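You operate a simulated robot arm through the tools that you are given. There is no shell and no other tool. Be economical: measure what you need, move in short steps, check, and stop when the job is done.

Carry out the task below with a simulated robot arm. There is one attempt and no reset: what you move stays moved.

TASK
Put the 16 mm yellow plug from the moulds bench on the yellow card there and the 25 mm yellow plug on top of the green roll there.
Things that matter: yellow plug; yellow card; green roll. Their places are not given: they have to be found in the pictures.

It is judged by the outcome, as a careful person would: the job done as asked, and still so three seconds after it is handed in. It fails if anything else is knocked over, pushed out of place, dropped, spilled or broken.

THE ROBOT
A 7-joint arm with a two-finger parallel gripper, fixed in place. Base frame: the origin is at the foot of the arm, x ahead of it, y to its left, z up; the work surface is at about z = 0. Lengths are in m, angles in rad, forces in N, time in s.
With the tool pointing down near the work surface it reaches from about 0.24 to 0.62 m from the base axis. Its first joint turns from -1.152 to 1.152 rad. Payload 2.6 kg.
Tool frame: the origin (TCP) lies between the finger pads and is the grasp point; the fingertips stand 0.03 m ahead of it; z points along the fingers, y is the line along which they close. The gripper opens to 0.094 m. The fingers are 0.028 m wide and 0.01 m thick; the gripper's body (0.05 by 0.096 m) begins 0.055 m behind the TCP.
Orientation is told as [roll, pitch, yaw] about the base's x, y, z axes, in that order, counted from this pose: with the fingers straight down and closing along the base's y, the tool's x points along the base's -x, its y along +y and its z along -z.

THE INTERFACE
- The arm moves only by the tool send_rows. Its argument "series" is a list of rows, each a list of 3 entries, a list of its own where there are three numbers: the shift along the tool's x, y, z in units of 25 mm (1.0 is 25 mm), then the turn about the tool's z in units of 5 degrees (1.0 is 5 degrees), then the gripper command, from -1 (shut) to 1 (fully open), values between in proportion. In form: [[[tx, ty, tz], yaw, jaw], ...]. A call has 1 to 8 rows; each row shifts and turns the commanded pose from where the row before left it, along the tool's axes as they then stand. A call with a number of a shift or a turn outside -1 to 1 is refused whole. A row lasts 0.2 s, in which the tool goes at most 0.05 m and 0.15 rad; a call with a longer step from one row to the next is refused whole, and so is a gripper value outside its range. A pose out of reach is approached as far as the arm can. The call stops where the force on the tool passes 40 N (or 10 N more than at its start, if that is more) or the arm is blocked; 0.2 s more then pass. The fingers move at their own pace (about 0.072 m/s each) and stop on an object; they squeeze with about 45 N. The grip force told is the motor's: it shows also when the fingers shut on nothing. Time passes only in rows, and 0.2 s behind the last, so rows that do not move let the fingers close. It gives the time, the measured TCP pose, the force on the tool (base axes), the opening and the grip force at its end, in the units of the frame above (readings bear some noise).
- Cameras (640 x 400 px; columns grow to the right, rows downward): "scene" is fixed at [0.0164, 0.4296, 0.551]; the picture's right is [-0.89, -0.46, 0.00], its down [-0.33, 0.62, -0.71] and it looks along [0.33, -0.63, -0.70] (base axes); focal length 323 px, centre (320, 200). "wrist" rides on the gripper at [-0.037, 0, -0.058] in the tool frame; the picture's right is [0.00, -1.00, 0.00], its down [0.97, 0.00, -0.24] and it looks along [0.24, 0.00, 0.97] (tool axes); focal length 218 px, centre (320, 200).
- get_image(camera): a new picture of that camera. No time passes.
- locate(camera, pixels): for up to 12 pixels [column, row] of the newest picture of that camera ("zoom" is the newest enlarged one), the place [x, y, z] in the base frame of the surface seen there, good to about 0.002 m. No time passes.
- enlarge(camera, box): a new picture of the part [left, top, right, bottom] of that camera's present view, enlarged. No time passes.
- close_job(): hands the job in; it is judged then, once.

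Work in short steps. Measure before you move; look again where a grasp or a placing could have gone wrong, and mend it. You have 60 turns and 22 pictures in all, the two below and enlarged ones among them. Open the gripper and draw the arm clear of the work before you hand the job in, unless the task says otherwise; then end with one line.

The tools are called after "Call:" as name(argument=value, ...) on one line, values as JSON. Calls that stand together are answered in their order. send_rows: Moves the arm, as the interface text tells. Its arguments: {"type":"object","properties":{"series":{"type":"array"}},"required":["series"]} The other tools are called the same way: get_image (camera) takes a picture; locate (camera, pixels) gives the place of the surface under pixels of a picture; enlarge (camera, box) takes an enlarged picture of a part of a camera's view; close_job () hands the job in.

At the start:

```text
t: 0.0
tcp_pos: [0.381, 0.0769, 0.2269]
tcp_rot: [-0.001, 0.001, 0.001]
wrist_force: [-0.4, -0.6, 0.8]
grip_width: 0.0942
grip_force: 0.0
```

scene: 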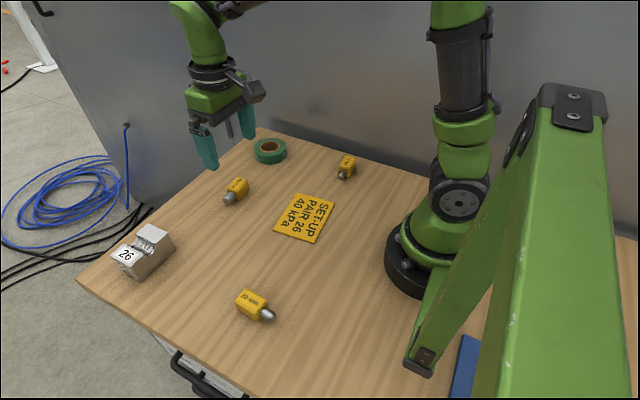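
wrist: 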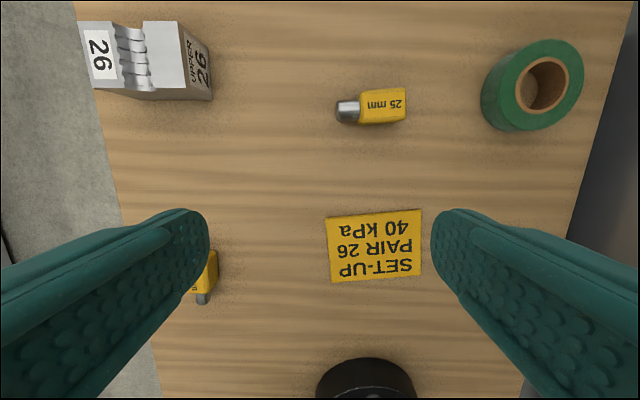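

The scene shows three yellow plugs, at (237,190), (347,165) and (255,305). I'll enlarge them to read the labels.

Call:
enlarge(camera="scene", box=[210, 130, 370, 230])

Call:
enlarge(camera="scene", box=[210, 270, 306, 330])

Call:
locate(camera="scene", pixels=[[237, 184], [228, 198], [348, 160], [342, 175], [250, 300], [268, 316], [304, 218], [270, 146], [258, 150], [285, 150], [270, 158], [290, 190]])

Call:
locate(camera="wrist", pixels=[[385, 105], [347, 111], [533, 85], [510, 110], [565, 60], [327, 215], [421, 210], [331, 282], [422, 275], [545, 90], [205, 270], [365, 380]])

```text
4.00 times, centred on (290, 180) of scene
```

zoom: 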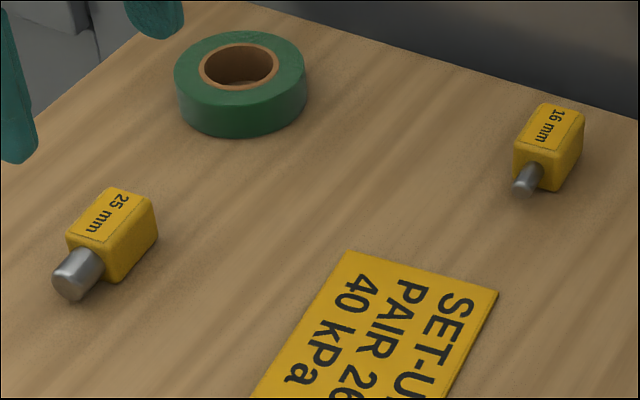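

```text
6.67 times, centred on (258, 300) of scene
```

zoom: 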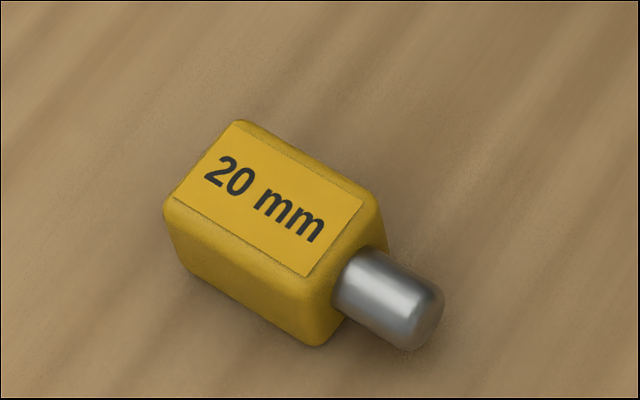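

```text
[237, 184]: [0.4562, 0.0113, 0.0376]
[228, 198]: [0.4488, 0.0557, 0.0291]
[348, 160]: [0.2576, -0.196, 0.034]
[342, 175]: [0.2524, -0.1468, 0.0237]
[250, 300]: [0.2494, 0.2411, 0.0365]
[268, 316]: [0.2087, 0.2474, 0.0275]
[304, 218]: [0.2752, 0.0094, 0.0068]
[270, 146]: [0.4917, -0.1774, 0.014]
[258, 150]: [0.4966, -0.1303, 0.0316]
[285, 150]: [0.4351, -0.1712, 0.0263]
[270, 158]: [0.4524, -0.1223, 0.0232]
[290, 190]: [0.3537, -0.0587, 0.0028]
```

```text
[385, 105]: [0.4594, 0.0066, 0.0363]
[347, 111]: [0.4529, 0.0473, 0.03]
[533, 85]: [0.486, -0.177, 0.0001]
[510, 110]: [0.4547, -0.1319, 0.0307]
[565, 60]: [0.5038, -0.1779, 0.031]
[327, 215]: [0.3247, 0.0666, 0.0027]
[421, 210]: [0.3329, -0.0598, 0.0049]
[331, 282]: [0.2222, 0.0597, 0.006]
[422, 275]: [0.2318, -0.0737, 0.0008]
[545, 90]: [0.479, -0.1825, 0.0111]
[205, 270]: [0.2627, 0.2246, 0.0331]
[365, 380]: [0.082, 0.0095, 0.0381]
```

The labels read 25 mm at (237,190), 16 mm at (347,165) and 20 mm at (255,305), and the 20 mm one stays where it is. I'll move above the 25 mm plug and start turning the gripper so it closes across the plug's width.

Call:
send_rows(series=[[[-0.76, -0.67, 0], 0, 1], [[-0.76, -0.67, 0], 0, 1], [[-0.76, -0.67, 0], 0, 1], [[-0.76, -0.67, 0], 0, 1], [[0, 0, 0], 1, 1], [[0, 0, 0], 1, 1], [[0, 0, 0], 1, 1], [[0, 0, 0], 1, 1]])

Call:
send_rows(series=[[[0, 0, 0], 1, 1], [[0, 0, 0], 1, 1], [[0, 0, 0], 1, 1], [[0, 0, 0], 1, 1], [[0, 0, 0], 1, 1], [[0, 0, 0], 1, 1], [[0, 0, 0], 1, 1], [[0, 0, 0], 1, 1]])

Call:
send_rows(series=[[[0, 0, 0], 1, 1], [[0, 0, 0], 1, 1], [[0, 0, 0], 1, 1], [[0, 0, 0], 1, 1], [[0, 0, 0], 0, 1]])

Call:
get_image(camera="wrist")

```text
t: 1.8
tcp_pos: [0.4571, 0.0082, 0.2266]
tcp_rot: [0.0, 0.0, -0.351]
wrist_force: [-0.4, -0.3, 0.2]
grip_width: 0.0938
grip_force: 0.0
```

```text
t: 3.6
tcp_pos: [0.4578, 0.0089, 0.2264]
tcp_rot: [0.0, 0.001, -1.05]
wrist_force: [-0.4, 0.0, -0.2]
grip_width: 0.094
grip_force: 0.0
```

```text
t: 4.8
tcp_pos: [0.4555, 0.0092, 0.2267]
tcp_rot: [0.0, 0.001, -1.398]
wrist_force: [-0.7, 0.5, -0.3]
grip_width: 0.094
grip_force: 0.1
```

```text
17 pictures are left
```

wrist: 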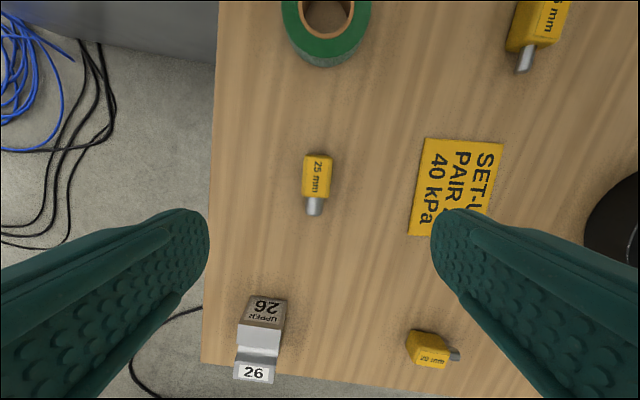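

The 25 mm plug is at (316,180), nearly aligned with the image vertical. I'll measure its body edges, plus the roll and the 16 mm plug.

Call:
locate(camera="wrist", pixels=[[305, 158], [331, 158], [304, 194], [329, 195], [318, 176], [314, 210], [540, 20], [520, 60], [513, 25], [292, 20], [360, 20], [317, 158]])

Call:
enlarge(camera="wrist", box=[270, 145, 366, 225])

```text
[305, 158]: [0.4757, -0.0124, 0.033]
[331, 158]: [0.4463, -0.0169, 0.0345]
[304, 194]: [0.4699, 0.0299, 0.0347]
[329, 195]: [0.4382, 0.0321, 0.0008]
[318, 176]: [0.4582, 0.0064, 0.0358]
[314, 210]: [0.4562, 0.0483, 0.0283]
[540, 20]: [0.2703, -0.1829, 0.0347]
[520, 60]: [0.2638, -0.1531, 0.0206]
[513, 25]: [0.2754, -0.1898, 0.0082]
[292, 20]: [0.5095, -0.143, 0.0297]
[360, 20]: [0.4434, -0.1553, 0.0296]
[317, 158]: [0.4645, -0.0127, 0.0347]
```

```text
5.00 times, centred on (318, 185) of wrist
```

zoom: 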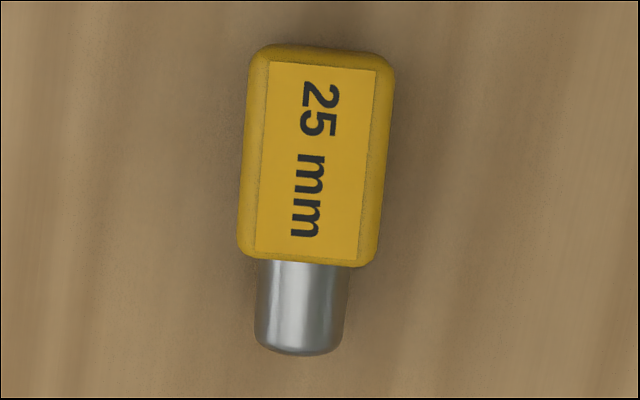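

The plug's axis is about 4.5° off the tool x axis and its body centre is near (0.4585, 0.007), top at z=0.036, width about 33 mm. I'll trim the yaw, descend and close.

Call:
send_rows(series=[[[0.06, 0.06, 0.95], 0.9, 1], [[0, 0, 0.95], 0, 1], [[0, 0, 0.95], 0, 1], [[0, 0, 0.95], 0, 1], [[0, 0, 0.95], 0, 1], [[0, 0, 0.95], 0, 1], [[0, 0, 0.95], 0, 1], [[0, 0, 0.95], 0, 1]])

Call:
send_rows(series=[[[0, 0, 0], 0, -1], [[0, 0, 0], 0, -1], [[0, 0, 0], 0, -1], [[0, 0, 0], 0, -1], [[0, 0, 0], 0, -1]])

```text
t: 6.6
tcp_pos: [0.4599, 0.0114, 0.0349]
tcp_rot: [0.0, 0.0, -1.473]
wrist_force: [-0.5, 0.0, -0.7]
grip_width: 0.0939
grip_force: 0.0
```

```text
t: 7.8
tcp_pos: [0.4608, 0.0117, 0.0351]
tcp_rot: [0.0, 0.0, -1.474]
wrist_force: [0.6, 0.8, 0.7]
grip_width: 0.0378
grip_force: 45.2
```

The plug is gripped at 37.8 mm opening. I'll lift it, then measure the roll's rim.

Call:
send_rows(series=[[[0, 0, -0.5], 0, -1], [[0, 0, -1], 0, -1], [[0, 0, -1], 0, -1], [[0, 0, -1], 0, -1], [[0, 0, -1], 0, -1], [[0, 0, 0], 0, -1]])

Call:
enlarge(camera="scene", box=[190, 100, 318, 180])

```text
t: 9.2
tcp_pos: [0.4597, 0.0126, 0.1476]
tcp_rot: [0.0, -0.001, -1.475]
wrist_force: [0.7, 0.6, -0.6]
grip_width: 0.0374
grip_force: 44.6
```

```text
5.00 times, centred on (254, 140) of scene
```

zoom: 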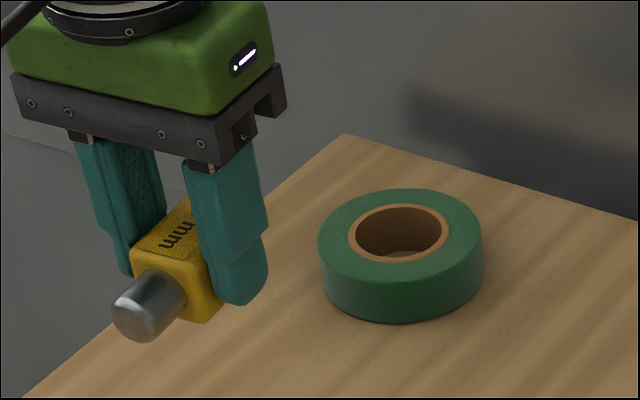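

The plug is held level. I'll locate points around the roll's top face.

Call:
locate(camera="zoom", pixels=[[400, 192], [476, 235], [400, 288], [325, 240], [350, 205], [455, 205], [455, 272], [345, 274], [398, 206], [446, 235], [400, 262], [351, 235]])

```text
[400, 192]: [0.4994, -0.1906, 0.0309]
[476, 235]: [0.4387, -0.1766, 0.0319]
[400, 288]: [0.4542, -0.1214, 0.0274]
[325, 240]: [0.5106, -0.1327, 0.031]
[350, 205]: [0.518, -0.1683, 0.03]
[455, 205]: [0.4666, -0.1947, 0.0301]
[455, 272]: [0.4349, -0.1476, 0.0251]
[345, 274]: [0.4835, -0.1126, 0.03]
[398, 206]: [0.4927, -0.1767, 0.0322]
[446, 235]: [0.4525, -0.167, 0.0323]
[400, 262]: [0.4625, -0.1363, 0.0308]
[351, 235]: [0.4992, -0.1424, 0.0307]
```

The roll's centre is about (0.476, -0.1555), top z=0.031, outer radius 43 mm and hole radius 26 mm. The plug body has to be centred so it bridges the hole, so I'll check where it sits in the grip.

Call:
get_image(camera="wrist")

```text
14 pictures are left
```

wrist: 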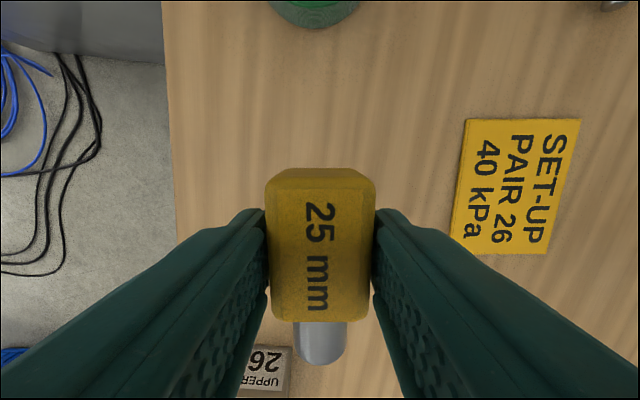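

The body spans rows 170–320. I'll locate its ends in the held position.

Call:
locate(camera="wrist", pixels=[[320, 170], [320, 178], [320, 186], [320, 196], [320, 250], [320, 305], [320, 312], [320, 318], [320, 335], [320, 355], [285, 250], [355, 250]])

```text
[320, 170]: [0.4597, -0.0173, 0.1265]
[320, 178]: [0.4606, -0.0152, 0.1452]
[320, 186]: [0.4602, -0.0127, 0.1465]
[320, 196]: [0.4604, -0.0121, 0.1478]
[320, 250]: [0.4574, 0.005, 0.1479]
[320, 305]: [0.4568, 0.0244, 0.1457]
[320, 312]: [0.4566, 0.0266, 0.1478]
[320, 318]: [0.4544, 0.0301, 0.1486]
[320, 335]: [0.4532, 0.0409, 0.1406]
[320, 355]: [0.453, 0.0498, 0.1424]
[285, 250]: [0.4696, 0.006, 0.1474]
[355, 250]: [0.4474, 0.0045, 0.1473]
```

Body spans y -0.0175 to 0.0315, so its centre sits 5 mm behind the TCP, and its bottom is 36 mm below the TCP. I'll shift -0.162 m along tool x to centre it over the roll.

Call:
send_rows(series=[[[-0.5, 0.002, 0], 0, -1], [[-1, 0.002, 0], 0, -1], [[-1, 0.002, 0], 0, -1], [[-1, 0.002, 0], 0, -1], [[-1, 0.002, 0], 0, -1], [[-1, 0.002, 0], 0, -1], [[-1, 0.002, 0], 0, -1], [[0, 0, 0], 0, -1]])

Call:
get_image(camera="wrist")

```text
t: 11.0
tcp_pos: [0.4759, -0.1511, 0.1486]
tcp_rot: [-0.003, 0.001, -1.474]
wrist_force: [0.7, -0.2, -1.5]
grip_width: 0.038
grip_force: 45.8
```

```text
13 pictures are left
```

wrist: 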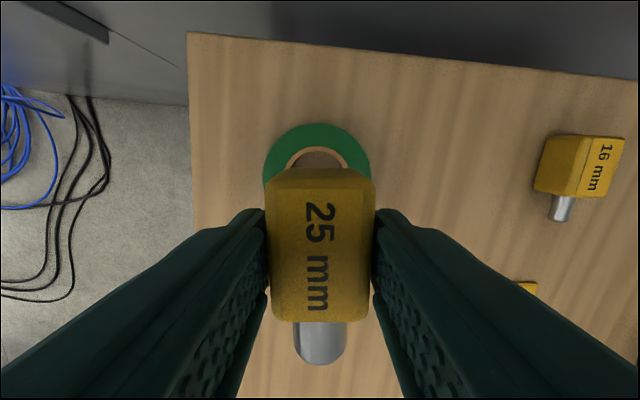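

The plug hangs centred over the roll, which is visible behind it at (318,150). I'll descend to just above contact, then take small steps.

Call:
send_rows(series=[[[0.03, 0, 0.8], 0, -1], [[0, 0, 0.8], 0, -1], [[0, 0, 0.8], 0, -1], [[0, 0, 0.6], 0, -1], [[0, 0, 0.1], 0, -1], [[0, 0, 0], 0, -1]])

Call:
enlarge(camera="scene", box=[206, 100, 334, 180])

```text
t: 12.4
tcp_pos: [0.4751, -0.1491, 0.0706]
tcp_rot: [-0.001, 0.0, -1.473]
wrist_force: [1.2, -0.4, -1.0]
grip_width: 0.0376
grip_force: 45.1
```

```text
5.00 times, centred on (270, 140) of scene
```

zoom: 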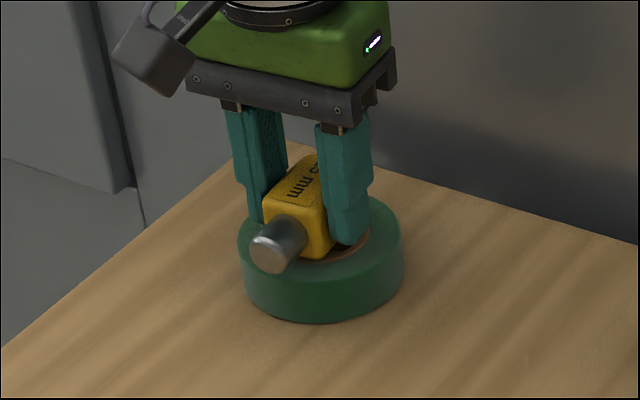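

It's about 3 mm above the roll and well centred. I'll take fine steps down and watch the force.

Call:
send_rows(series=[[[0, 0, 0.04], 0, -1], [[0, 0, 0.04], 0, -1], [[0, 0, 0.03], 0, -1], [[0, 0, 0], 0, -1]])

```text
t: 13.4
tcp_pos: [0.4746, -0.1509, 0.0683]
tcp_rot: [0.001, 0.002, -1.473]
wrist_force: [-0.5, -0.1, -1.1]
grip_width: 0.0377
grip_force: 45.0
```

The force reads no contact yet, so I'll keep stepping down.

Call:
send_rows(series=[[[0, 0, 0.03], 0, -1], [[0, 0, 0.03], 0, -1], [[0, 0, 0], 0, -1]])

```text
t: 14.2
tcp_pos: [0.4757, -0.15, 0.0664]
tcp_rot: [-0.001, -0.001, -1.476]
wrist_force: [-0.1, -0.1, -1.4]
grip_width: 0.0378
grip_force: 45.0
```

Call:
send_rows(series=[[[0, 0, 0.03], 0, -1], [[0, 0, 0.03], 0, -1], [[0, 0, 0], 0, -1]])

```text
t: 15.0
tcp_pos: [0.4757, -0.1497, 0.0656]
tcp_rot: [0.001, -0.002, -1.475]
wrist_force: [-2.1, 0.9, 7.2]
grip_width: 0.0377
grip_force: 45.4
```

Contact at 7 N. I'll open gently and retreat upward.

Call:
send_rows(series=[[[0, 0, 0], 0, -0.1], [[0, 0, 0], 0, 0.1], [[0, 0, 0], 0, 0.4], [[0, 0, 0], 0, 0.4]])

Call:
send_rows(series=[[[0, 0, -0.3], 0, 0.4], [[0, 0, -1], 0, 0.6], [[0, 0, -1], 0, 1], [[0, 0, -1], 0, 1], [[0, 0, -1], 0, 1], [[0, 0, -1], 0, 1], [[0, 0, 0], 0, 1]])

Call:
enlarge(camera="scene", box=[206, 100, 334, 180])

Call:
get_image(camera="wrist")

```text
t: 16.0
tcp_pos: [0.4768, -0.1499, 0.0651]
tcp_rot: [-0.001, -0.001, -1.474]
wrist_force: [0.3, 0.2, 1.1]
grip_width: 0.0659
grip_force: 0.0
```

```text
t: 17.6
tcp_pos: [0.4751, -0.1488, 0.1985]
tcp_rot: [-0.002, -0.001, -1.476]
wrist_force: [0.9, -0.8, 0.7]
grip_width: 0.0943
grip_force: 0.1
```

```text
5.00 times, centred on (270, 140) of scene
```

zoom: 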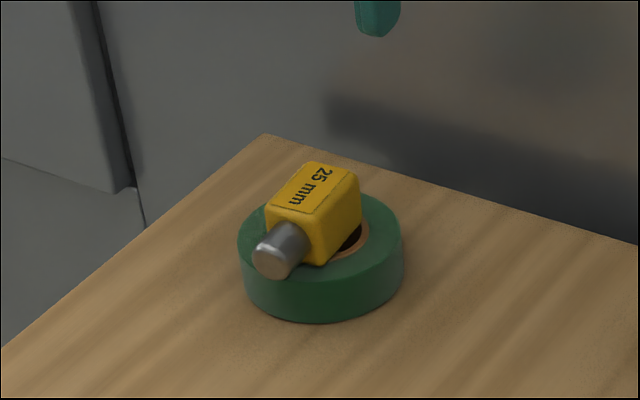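

```text
10 pictures are left
```

wrist: 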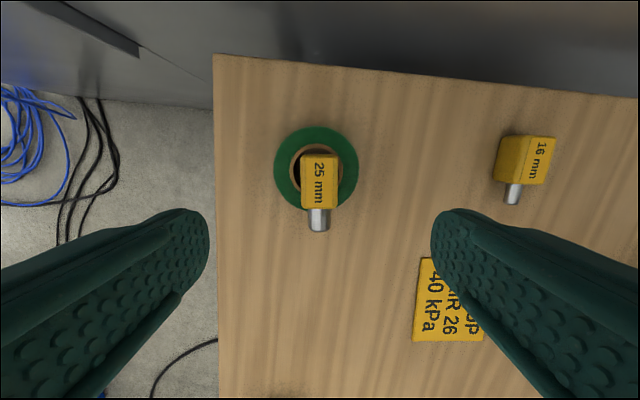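

The plug rests on the roll at (319,180). I'll check that it is level and measure the 16 mm plug.

Call:
locate(camera="wrist", pixels=[[306, 162], [331, 162], [307, 200], [332, 200], [319, 180], [345, 140], [285, 180], [540, 145], [527, 175], [549, 175], [512, 195], [538, 160]])

Call:
enlarge(camera="wrist", box=[480, 125, 576, 215])

```text
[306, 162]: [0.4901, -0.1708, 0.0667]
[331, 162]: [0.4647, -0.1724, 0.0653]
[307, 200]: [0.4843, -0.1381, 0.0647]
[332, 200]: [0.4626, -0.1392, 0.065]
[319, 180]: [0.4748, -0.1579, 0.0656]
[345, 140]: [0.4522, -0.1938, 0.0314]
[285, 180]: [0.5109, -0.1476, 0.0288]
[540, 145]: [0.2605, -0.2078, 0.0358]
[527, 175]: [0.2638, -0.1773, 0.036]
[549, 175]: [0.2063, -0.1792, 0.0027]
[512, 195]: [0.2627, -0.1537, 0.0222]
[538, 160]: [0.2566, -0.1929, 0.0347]
```

```text
4.44 times, centred on (528, 170) of wrist
```

zoom: 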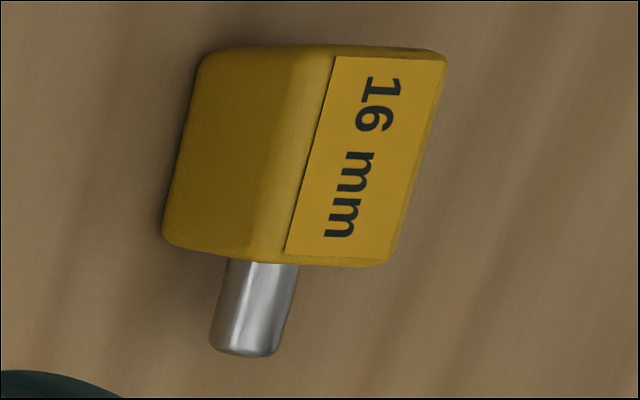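

The 25 mm plug is level on the roll, with all four top corners at z≈0.065. Next I'll move above the 16 mm plug near (0.257, -0.19).

Call:
send_rows(series=[[[-0.1, -1, 0], 0, 1], [[-0.1, -1, 0], 0, 1], [[-0.1, -1, 0], 0, 1], [[-0.1, -1, 0], 0, 1], [[-0.1, -1, 0], 0, 1], [[-0.1, -1, 0], 0, 1], [[-0.1, -1, 0], 0, 1]])

Call:
send_rows(series=[[[-0.06, -0.9, 0], 0, 1], [[0, -0.9, 0], 0, 1], [[0, 0, 0], 0, 1], [[0, 0, 0], 0, 1]])

Call:
get_image(camera="wrist")

```text
t: 19.2
tcp_pos: [0.3021, -0.1851, 0.196]
tcp_rot: [0.0, 0.0, -1.474]
wrist_force: [-0.7, 0.3, -0.7]
grip_width: 0.0941
grip_force: 0.0
```

```text
t: 20.2
tcp_pos: [0.2557, -0.1901, 0.1971]
tcp_rot: [0.001, -0.001, -1.476]
wrist_force: [0.3, 0.2, 0.2]
grip_width: 0.0941
grip_force: 0.0
```

```text
8 pictures are left
```

wrist: 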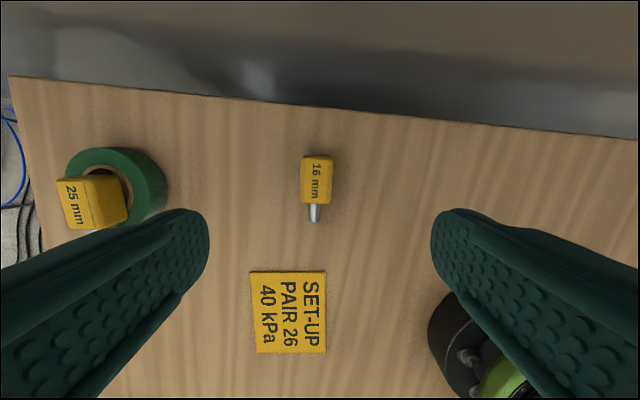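

The 16 mm plug is at (317,181), centred. I'll measure its edges, the card's corners and the axis angle.

Call:
locate(camera="wrist", pixels=[[318, 159], [317, 180], [316, 199], [305, 180], [330, 180], [314, 212], [252, 275], [323, 274], [260, 350], [324, 350], [290, 312], [317, 156]])

Call:
enlarge(camera="wrist", box=[270, 145, 366, 225])

```text
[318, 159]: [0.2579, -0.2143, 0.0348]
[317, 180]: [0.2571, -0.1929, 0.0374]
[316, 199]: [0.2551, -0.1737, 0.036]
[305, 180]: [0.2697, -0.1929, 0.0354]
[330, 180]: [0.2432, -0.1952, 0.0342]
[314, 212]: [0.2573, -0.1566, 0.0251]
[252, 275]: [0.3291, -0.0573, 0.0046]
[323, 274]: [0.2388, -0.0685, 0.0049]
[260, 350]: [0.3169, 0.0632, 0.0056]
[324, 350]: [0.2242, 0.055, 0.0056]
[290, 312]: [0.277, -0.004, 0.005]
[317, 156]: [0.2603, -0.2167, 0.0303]
```

```text
5.00 times, centred on (318, 185) of wrist
```

zoom: 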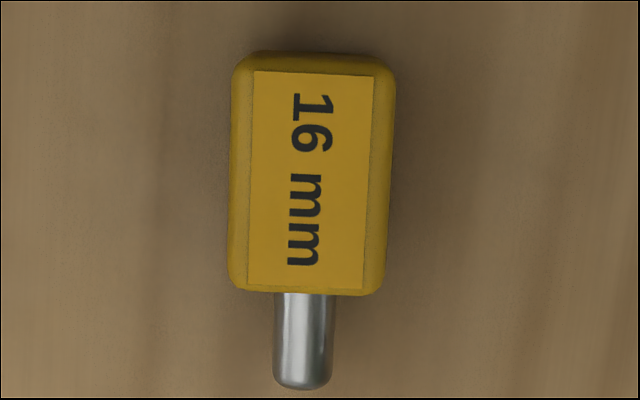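

The residual angle is about 2° and the body centre is (0.2565, -0.194). The card's centre is about (0.277, -0.002), z=0.005. I'll descend and grasp.

Call:
send_rows(series=[[[0, 0.03, 0.92], 0.4, 1], [[0, 0, 0.92], 0, 1], [[0, 0, 0.92], 0, 1], [[0, 0, 0.92], 0, 1], [[0, 0, 0.92], 0, 1], [[0, 0, 0.92], 0, 1], [[0, 0, 0.92], 0, 1], [[0, 0, 0], 0, 1]])

Call:
send_rows(series=[[[0, 0, 0], 0, -1], [[0, 0, 0], 0, -1], [[0, 0, 0], 0, -1], [[0, 0, 0], 0, -1], [[0, 0, 0], 0, -1]])

Call:
send_rows(series=[[[0, 0, -0.4], 0, -1], [[0, 0, -0.8], 0, -1], [[0, 0, -0.8], 0, -1], [[0, 0, 0], 0, -1]])

```text
t: 22.0
tcp_pos: [0.2602, -0.1873, 0.0355]
tcp_rot: [0.001, 0.0, -1.509]
wrist_force: [-0.3, 1.0, 0.4]
grip_width: 0.0942
grip_force: 0.0
```

```text
t: 23.2
tcp_pos: [0.2586, -0.1879, 0.0356]
tcp_rot: [-0.002, -0.001, -1.509]
wrist_force: [0.7, 1.0, -0.2]
grip_width: 0.0373
grip_force: 44.8
```

```text
t: 24.2
tcp_pos: [0.2586, -0.1883, 0.0868]
tcp_rot: [0.0, -0.001, -1.509]
wrist_force: [0.1, -0.8, -1.5]
grip_width: 0.0377
grip_force: 44.4
```

The 16 mm plug is gripped and lifted. I'll carry it over the card's centre.

Call:
send_rows(series=[[[0.9, 0.147, 0], 0, -1], [[0.9, 0.147, 0], 0, -1], [[0.9, 0.147, 0], 0, -1], [[0.9, 0.147, 0], 0, -1], [[0.9, 0.147, 0], 0, -1], [[0.9, 0.147, 0], 0, -1], [[0.9, 0.147, 0], 0, -1], [[0.9, 0.147, 0], 0, -1]])

Call:
send_rows(series=[[[0, 0, 0.6], 0, -1], [[0, 0, 0.6], 0, -1], [[0, 0, 0.4], 0, -1], [[0, 0, 0], 0, -1]])

Call:
get_image(camera="scene")

```text
t: 26.0
tcp_pos: [0.2766, -0.0068, 0.0854]
tcp_rot: [-0.001, -0.001, -1.51]
wrist_force: [-1.1, 0.0, -0.7]
grip_width: 0.0375
grip_force: 44.9
```

```text
t: 27.0
tcp_pos: [0.2781, -0.0087, 0.0464]
tcp_rot: [-0.001, 0.0, -1.511]
wrist_force: [-0.7, -0.2, -0.3]
grip_width: 0.0378
grip_force: 45.2
```

```text
6 pictures are left
```

scene: 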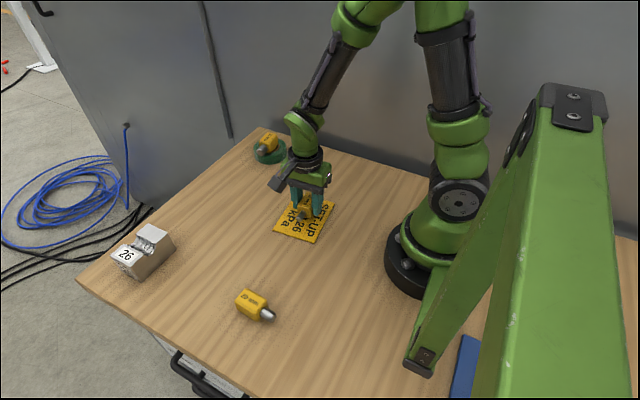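

It's over the card at (305,215), with contact expected at TCP z≈0.040. I'll lower it in small steps.

Call:
send_rows(series=[[[0, 0, 0.06], 0, -1], [[0, 0, 0.05], 0, -1], [[0, 0, 0.04], 0, -1], [[0, 0, 0], 0, -1]])

Call:
send_rows(series=[[[0, 0, 0.03], 0, -1], [[0, 0, 0.03], 0, -1], [[0, 0, 0], 0, -1]])

```text
t: 28.0
tcp_pos: [0.2774, -0.0092, 0.0422]
tcp_rot: [-0.001, -0.001, -1.509]
wrist_force: [0.0, 0.8, -0.4]
grip_width: 0.0375
grip_force: 45.1
```

```text
t: 28.8
tcp_pos: [0.2779, -0.0074, 0.0396]
tcp_rot: [0.0, 0.0, -1.508]
wrist_force: [0.5, -0.5, -0.5]
grip_width: 0.0377
grip_force: 45.0
```

No contact yet, so I'll go a little further down.

Call:
send_rows(series=[[[0, 0, 0.03], 0, -1], [[0, 0, 0.03], 0, -1], [[0, 0, 0], 0, -1]])

```text
t: 29.6
tcp_pos: [0.2791, -0.0076, 0.039]
tcp_rot: [0.0, -0.001, -1.51]
wrist_force: [-3.5, -0.4, 16.9]
grip_width: 0.0377
grip_force: 44.9
```

Contact at 17 N. I'll release and retreat upward.

Call:
send_rows(series=[[[0, 0, -0.02], 0, -1], [[0, 0, 0], 0, -0.1], [[0, 0, 0], 0, 0.1], [[0, 0, 0], 0, 0.4], [[0, 0, 0], 0, 0.4]])

Call:
send_rows(series=[[[0, 0, -0.3], 0, 0.4], [[0, 0, -1], 0, 0.6], [[0, 0, -1], 0, 1], [[0, 0, -1], 0, 1], [[0, 0, -1], 0, 1], [[0, 0, -1], 0, 1], [[0, 0, -1], 0, 1], [[0, 0, -1], 0, 1]])

Call:
get_image(camera="wrist")

Call:
enlarge(camera="scene", box=[230, 125, 390, 245])

```text
t: 30.8
tcp_pos: [0.2779, -0.0074, 0.0393]
tcp_rot: [-0.001, -0.001, -1.511]
wrist_force: [-0.6, -0.5, -1.1]
grip_width: 0.0656
grip_force: 0.1
```

```text
t: 32.6
tcp_pos: [0.2751, -0.0084, 0.2214]
tcp_rot: [0.0, 0.0, -1.509]
wrist_force: [0.0, -0.1, 0.4]
grip_width: 0.0939
grip_force: 0.0
```

```text
5 pictures are left
```

wrist: 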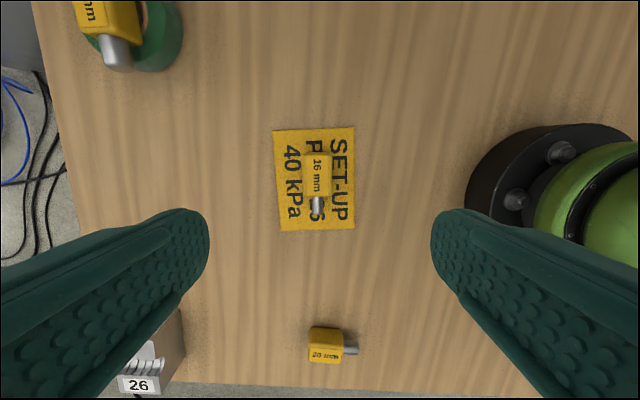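

```text
3.33 times, centred on (310, 185) of scene
```

zoom: 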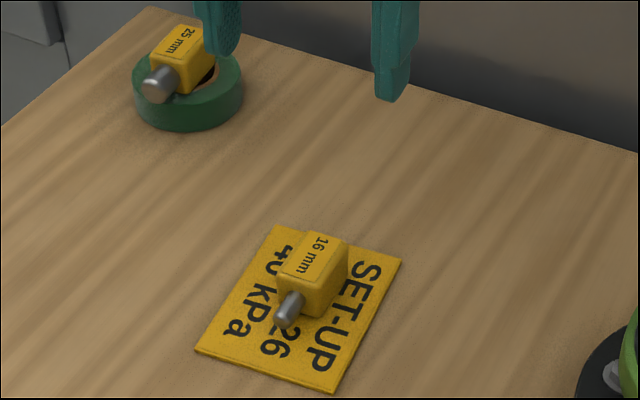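

Both plugs are in place: the 16 mm one sits wholly on the card and the 25 mm one rests on the roll. The gripper is open and clear, so I'll hand the job in.

Call:
close_job()

```text
The job is handed in.
```

The 16 mm yellow plug is on the yellow card and the 25 mm yellow plug is on top of the green roll; the last pictures showed nothing else out of place, and the job is handed in.
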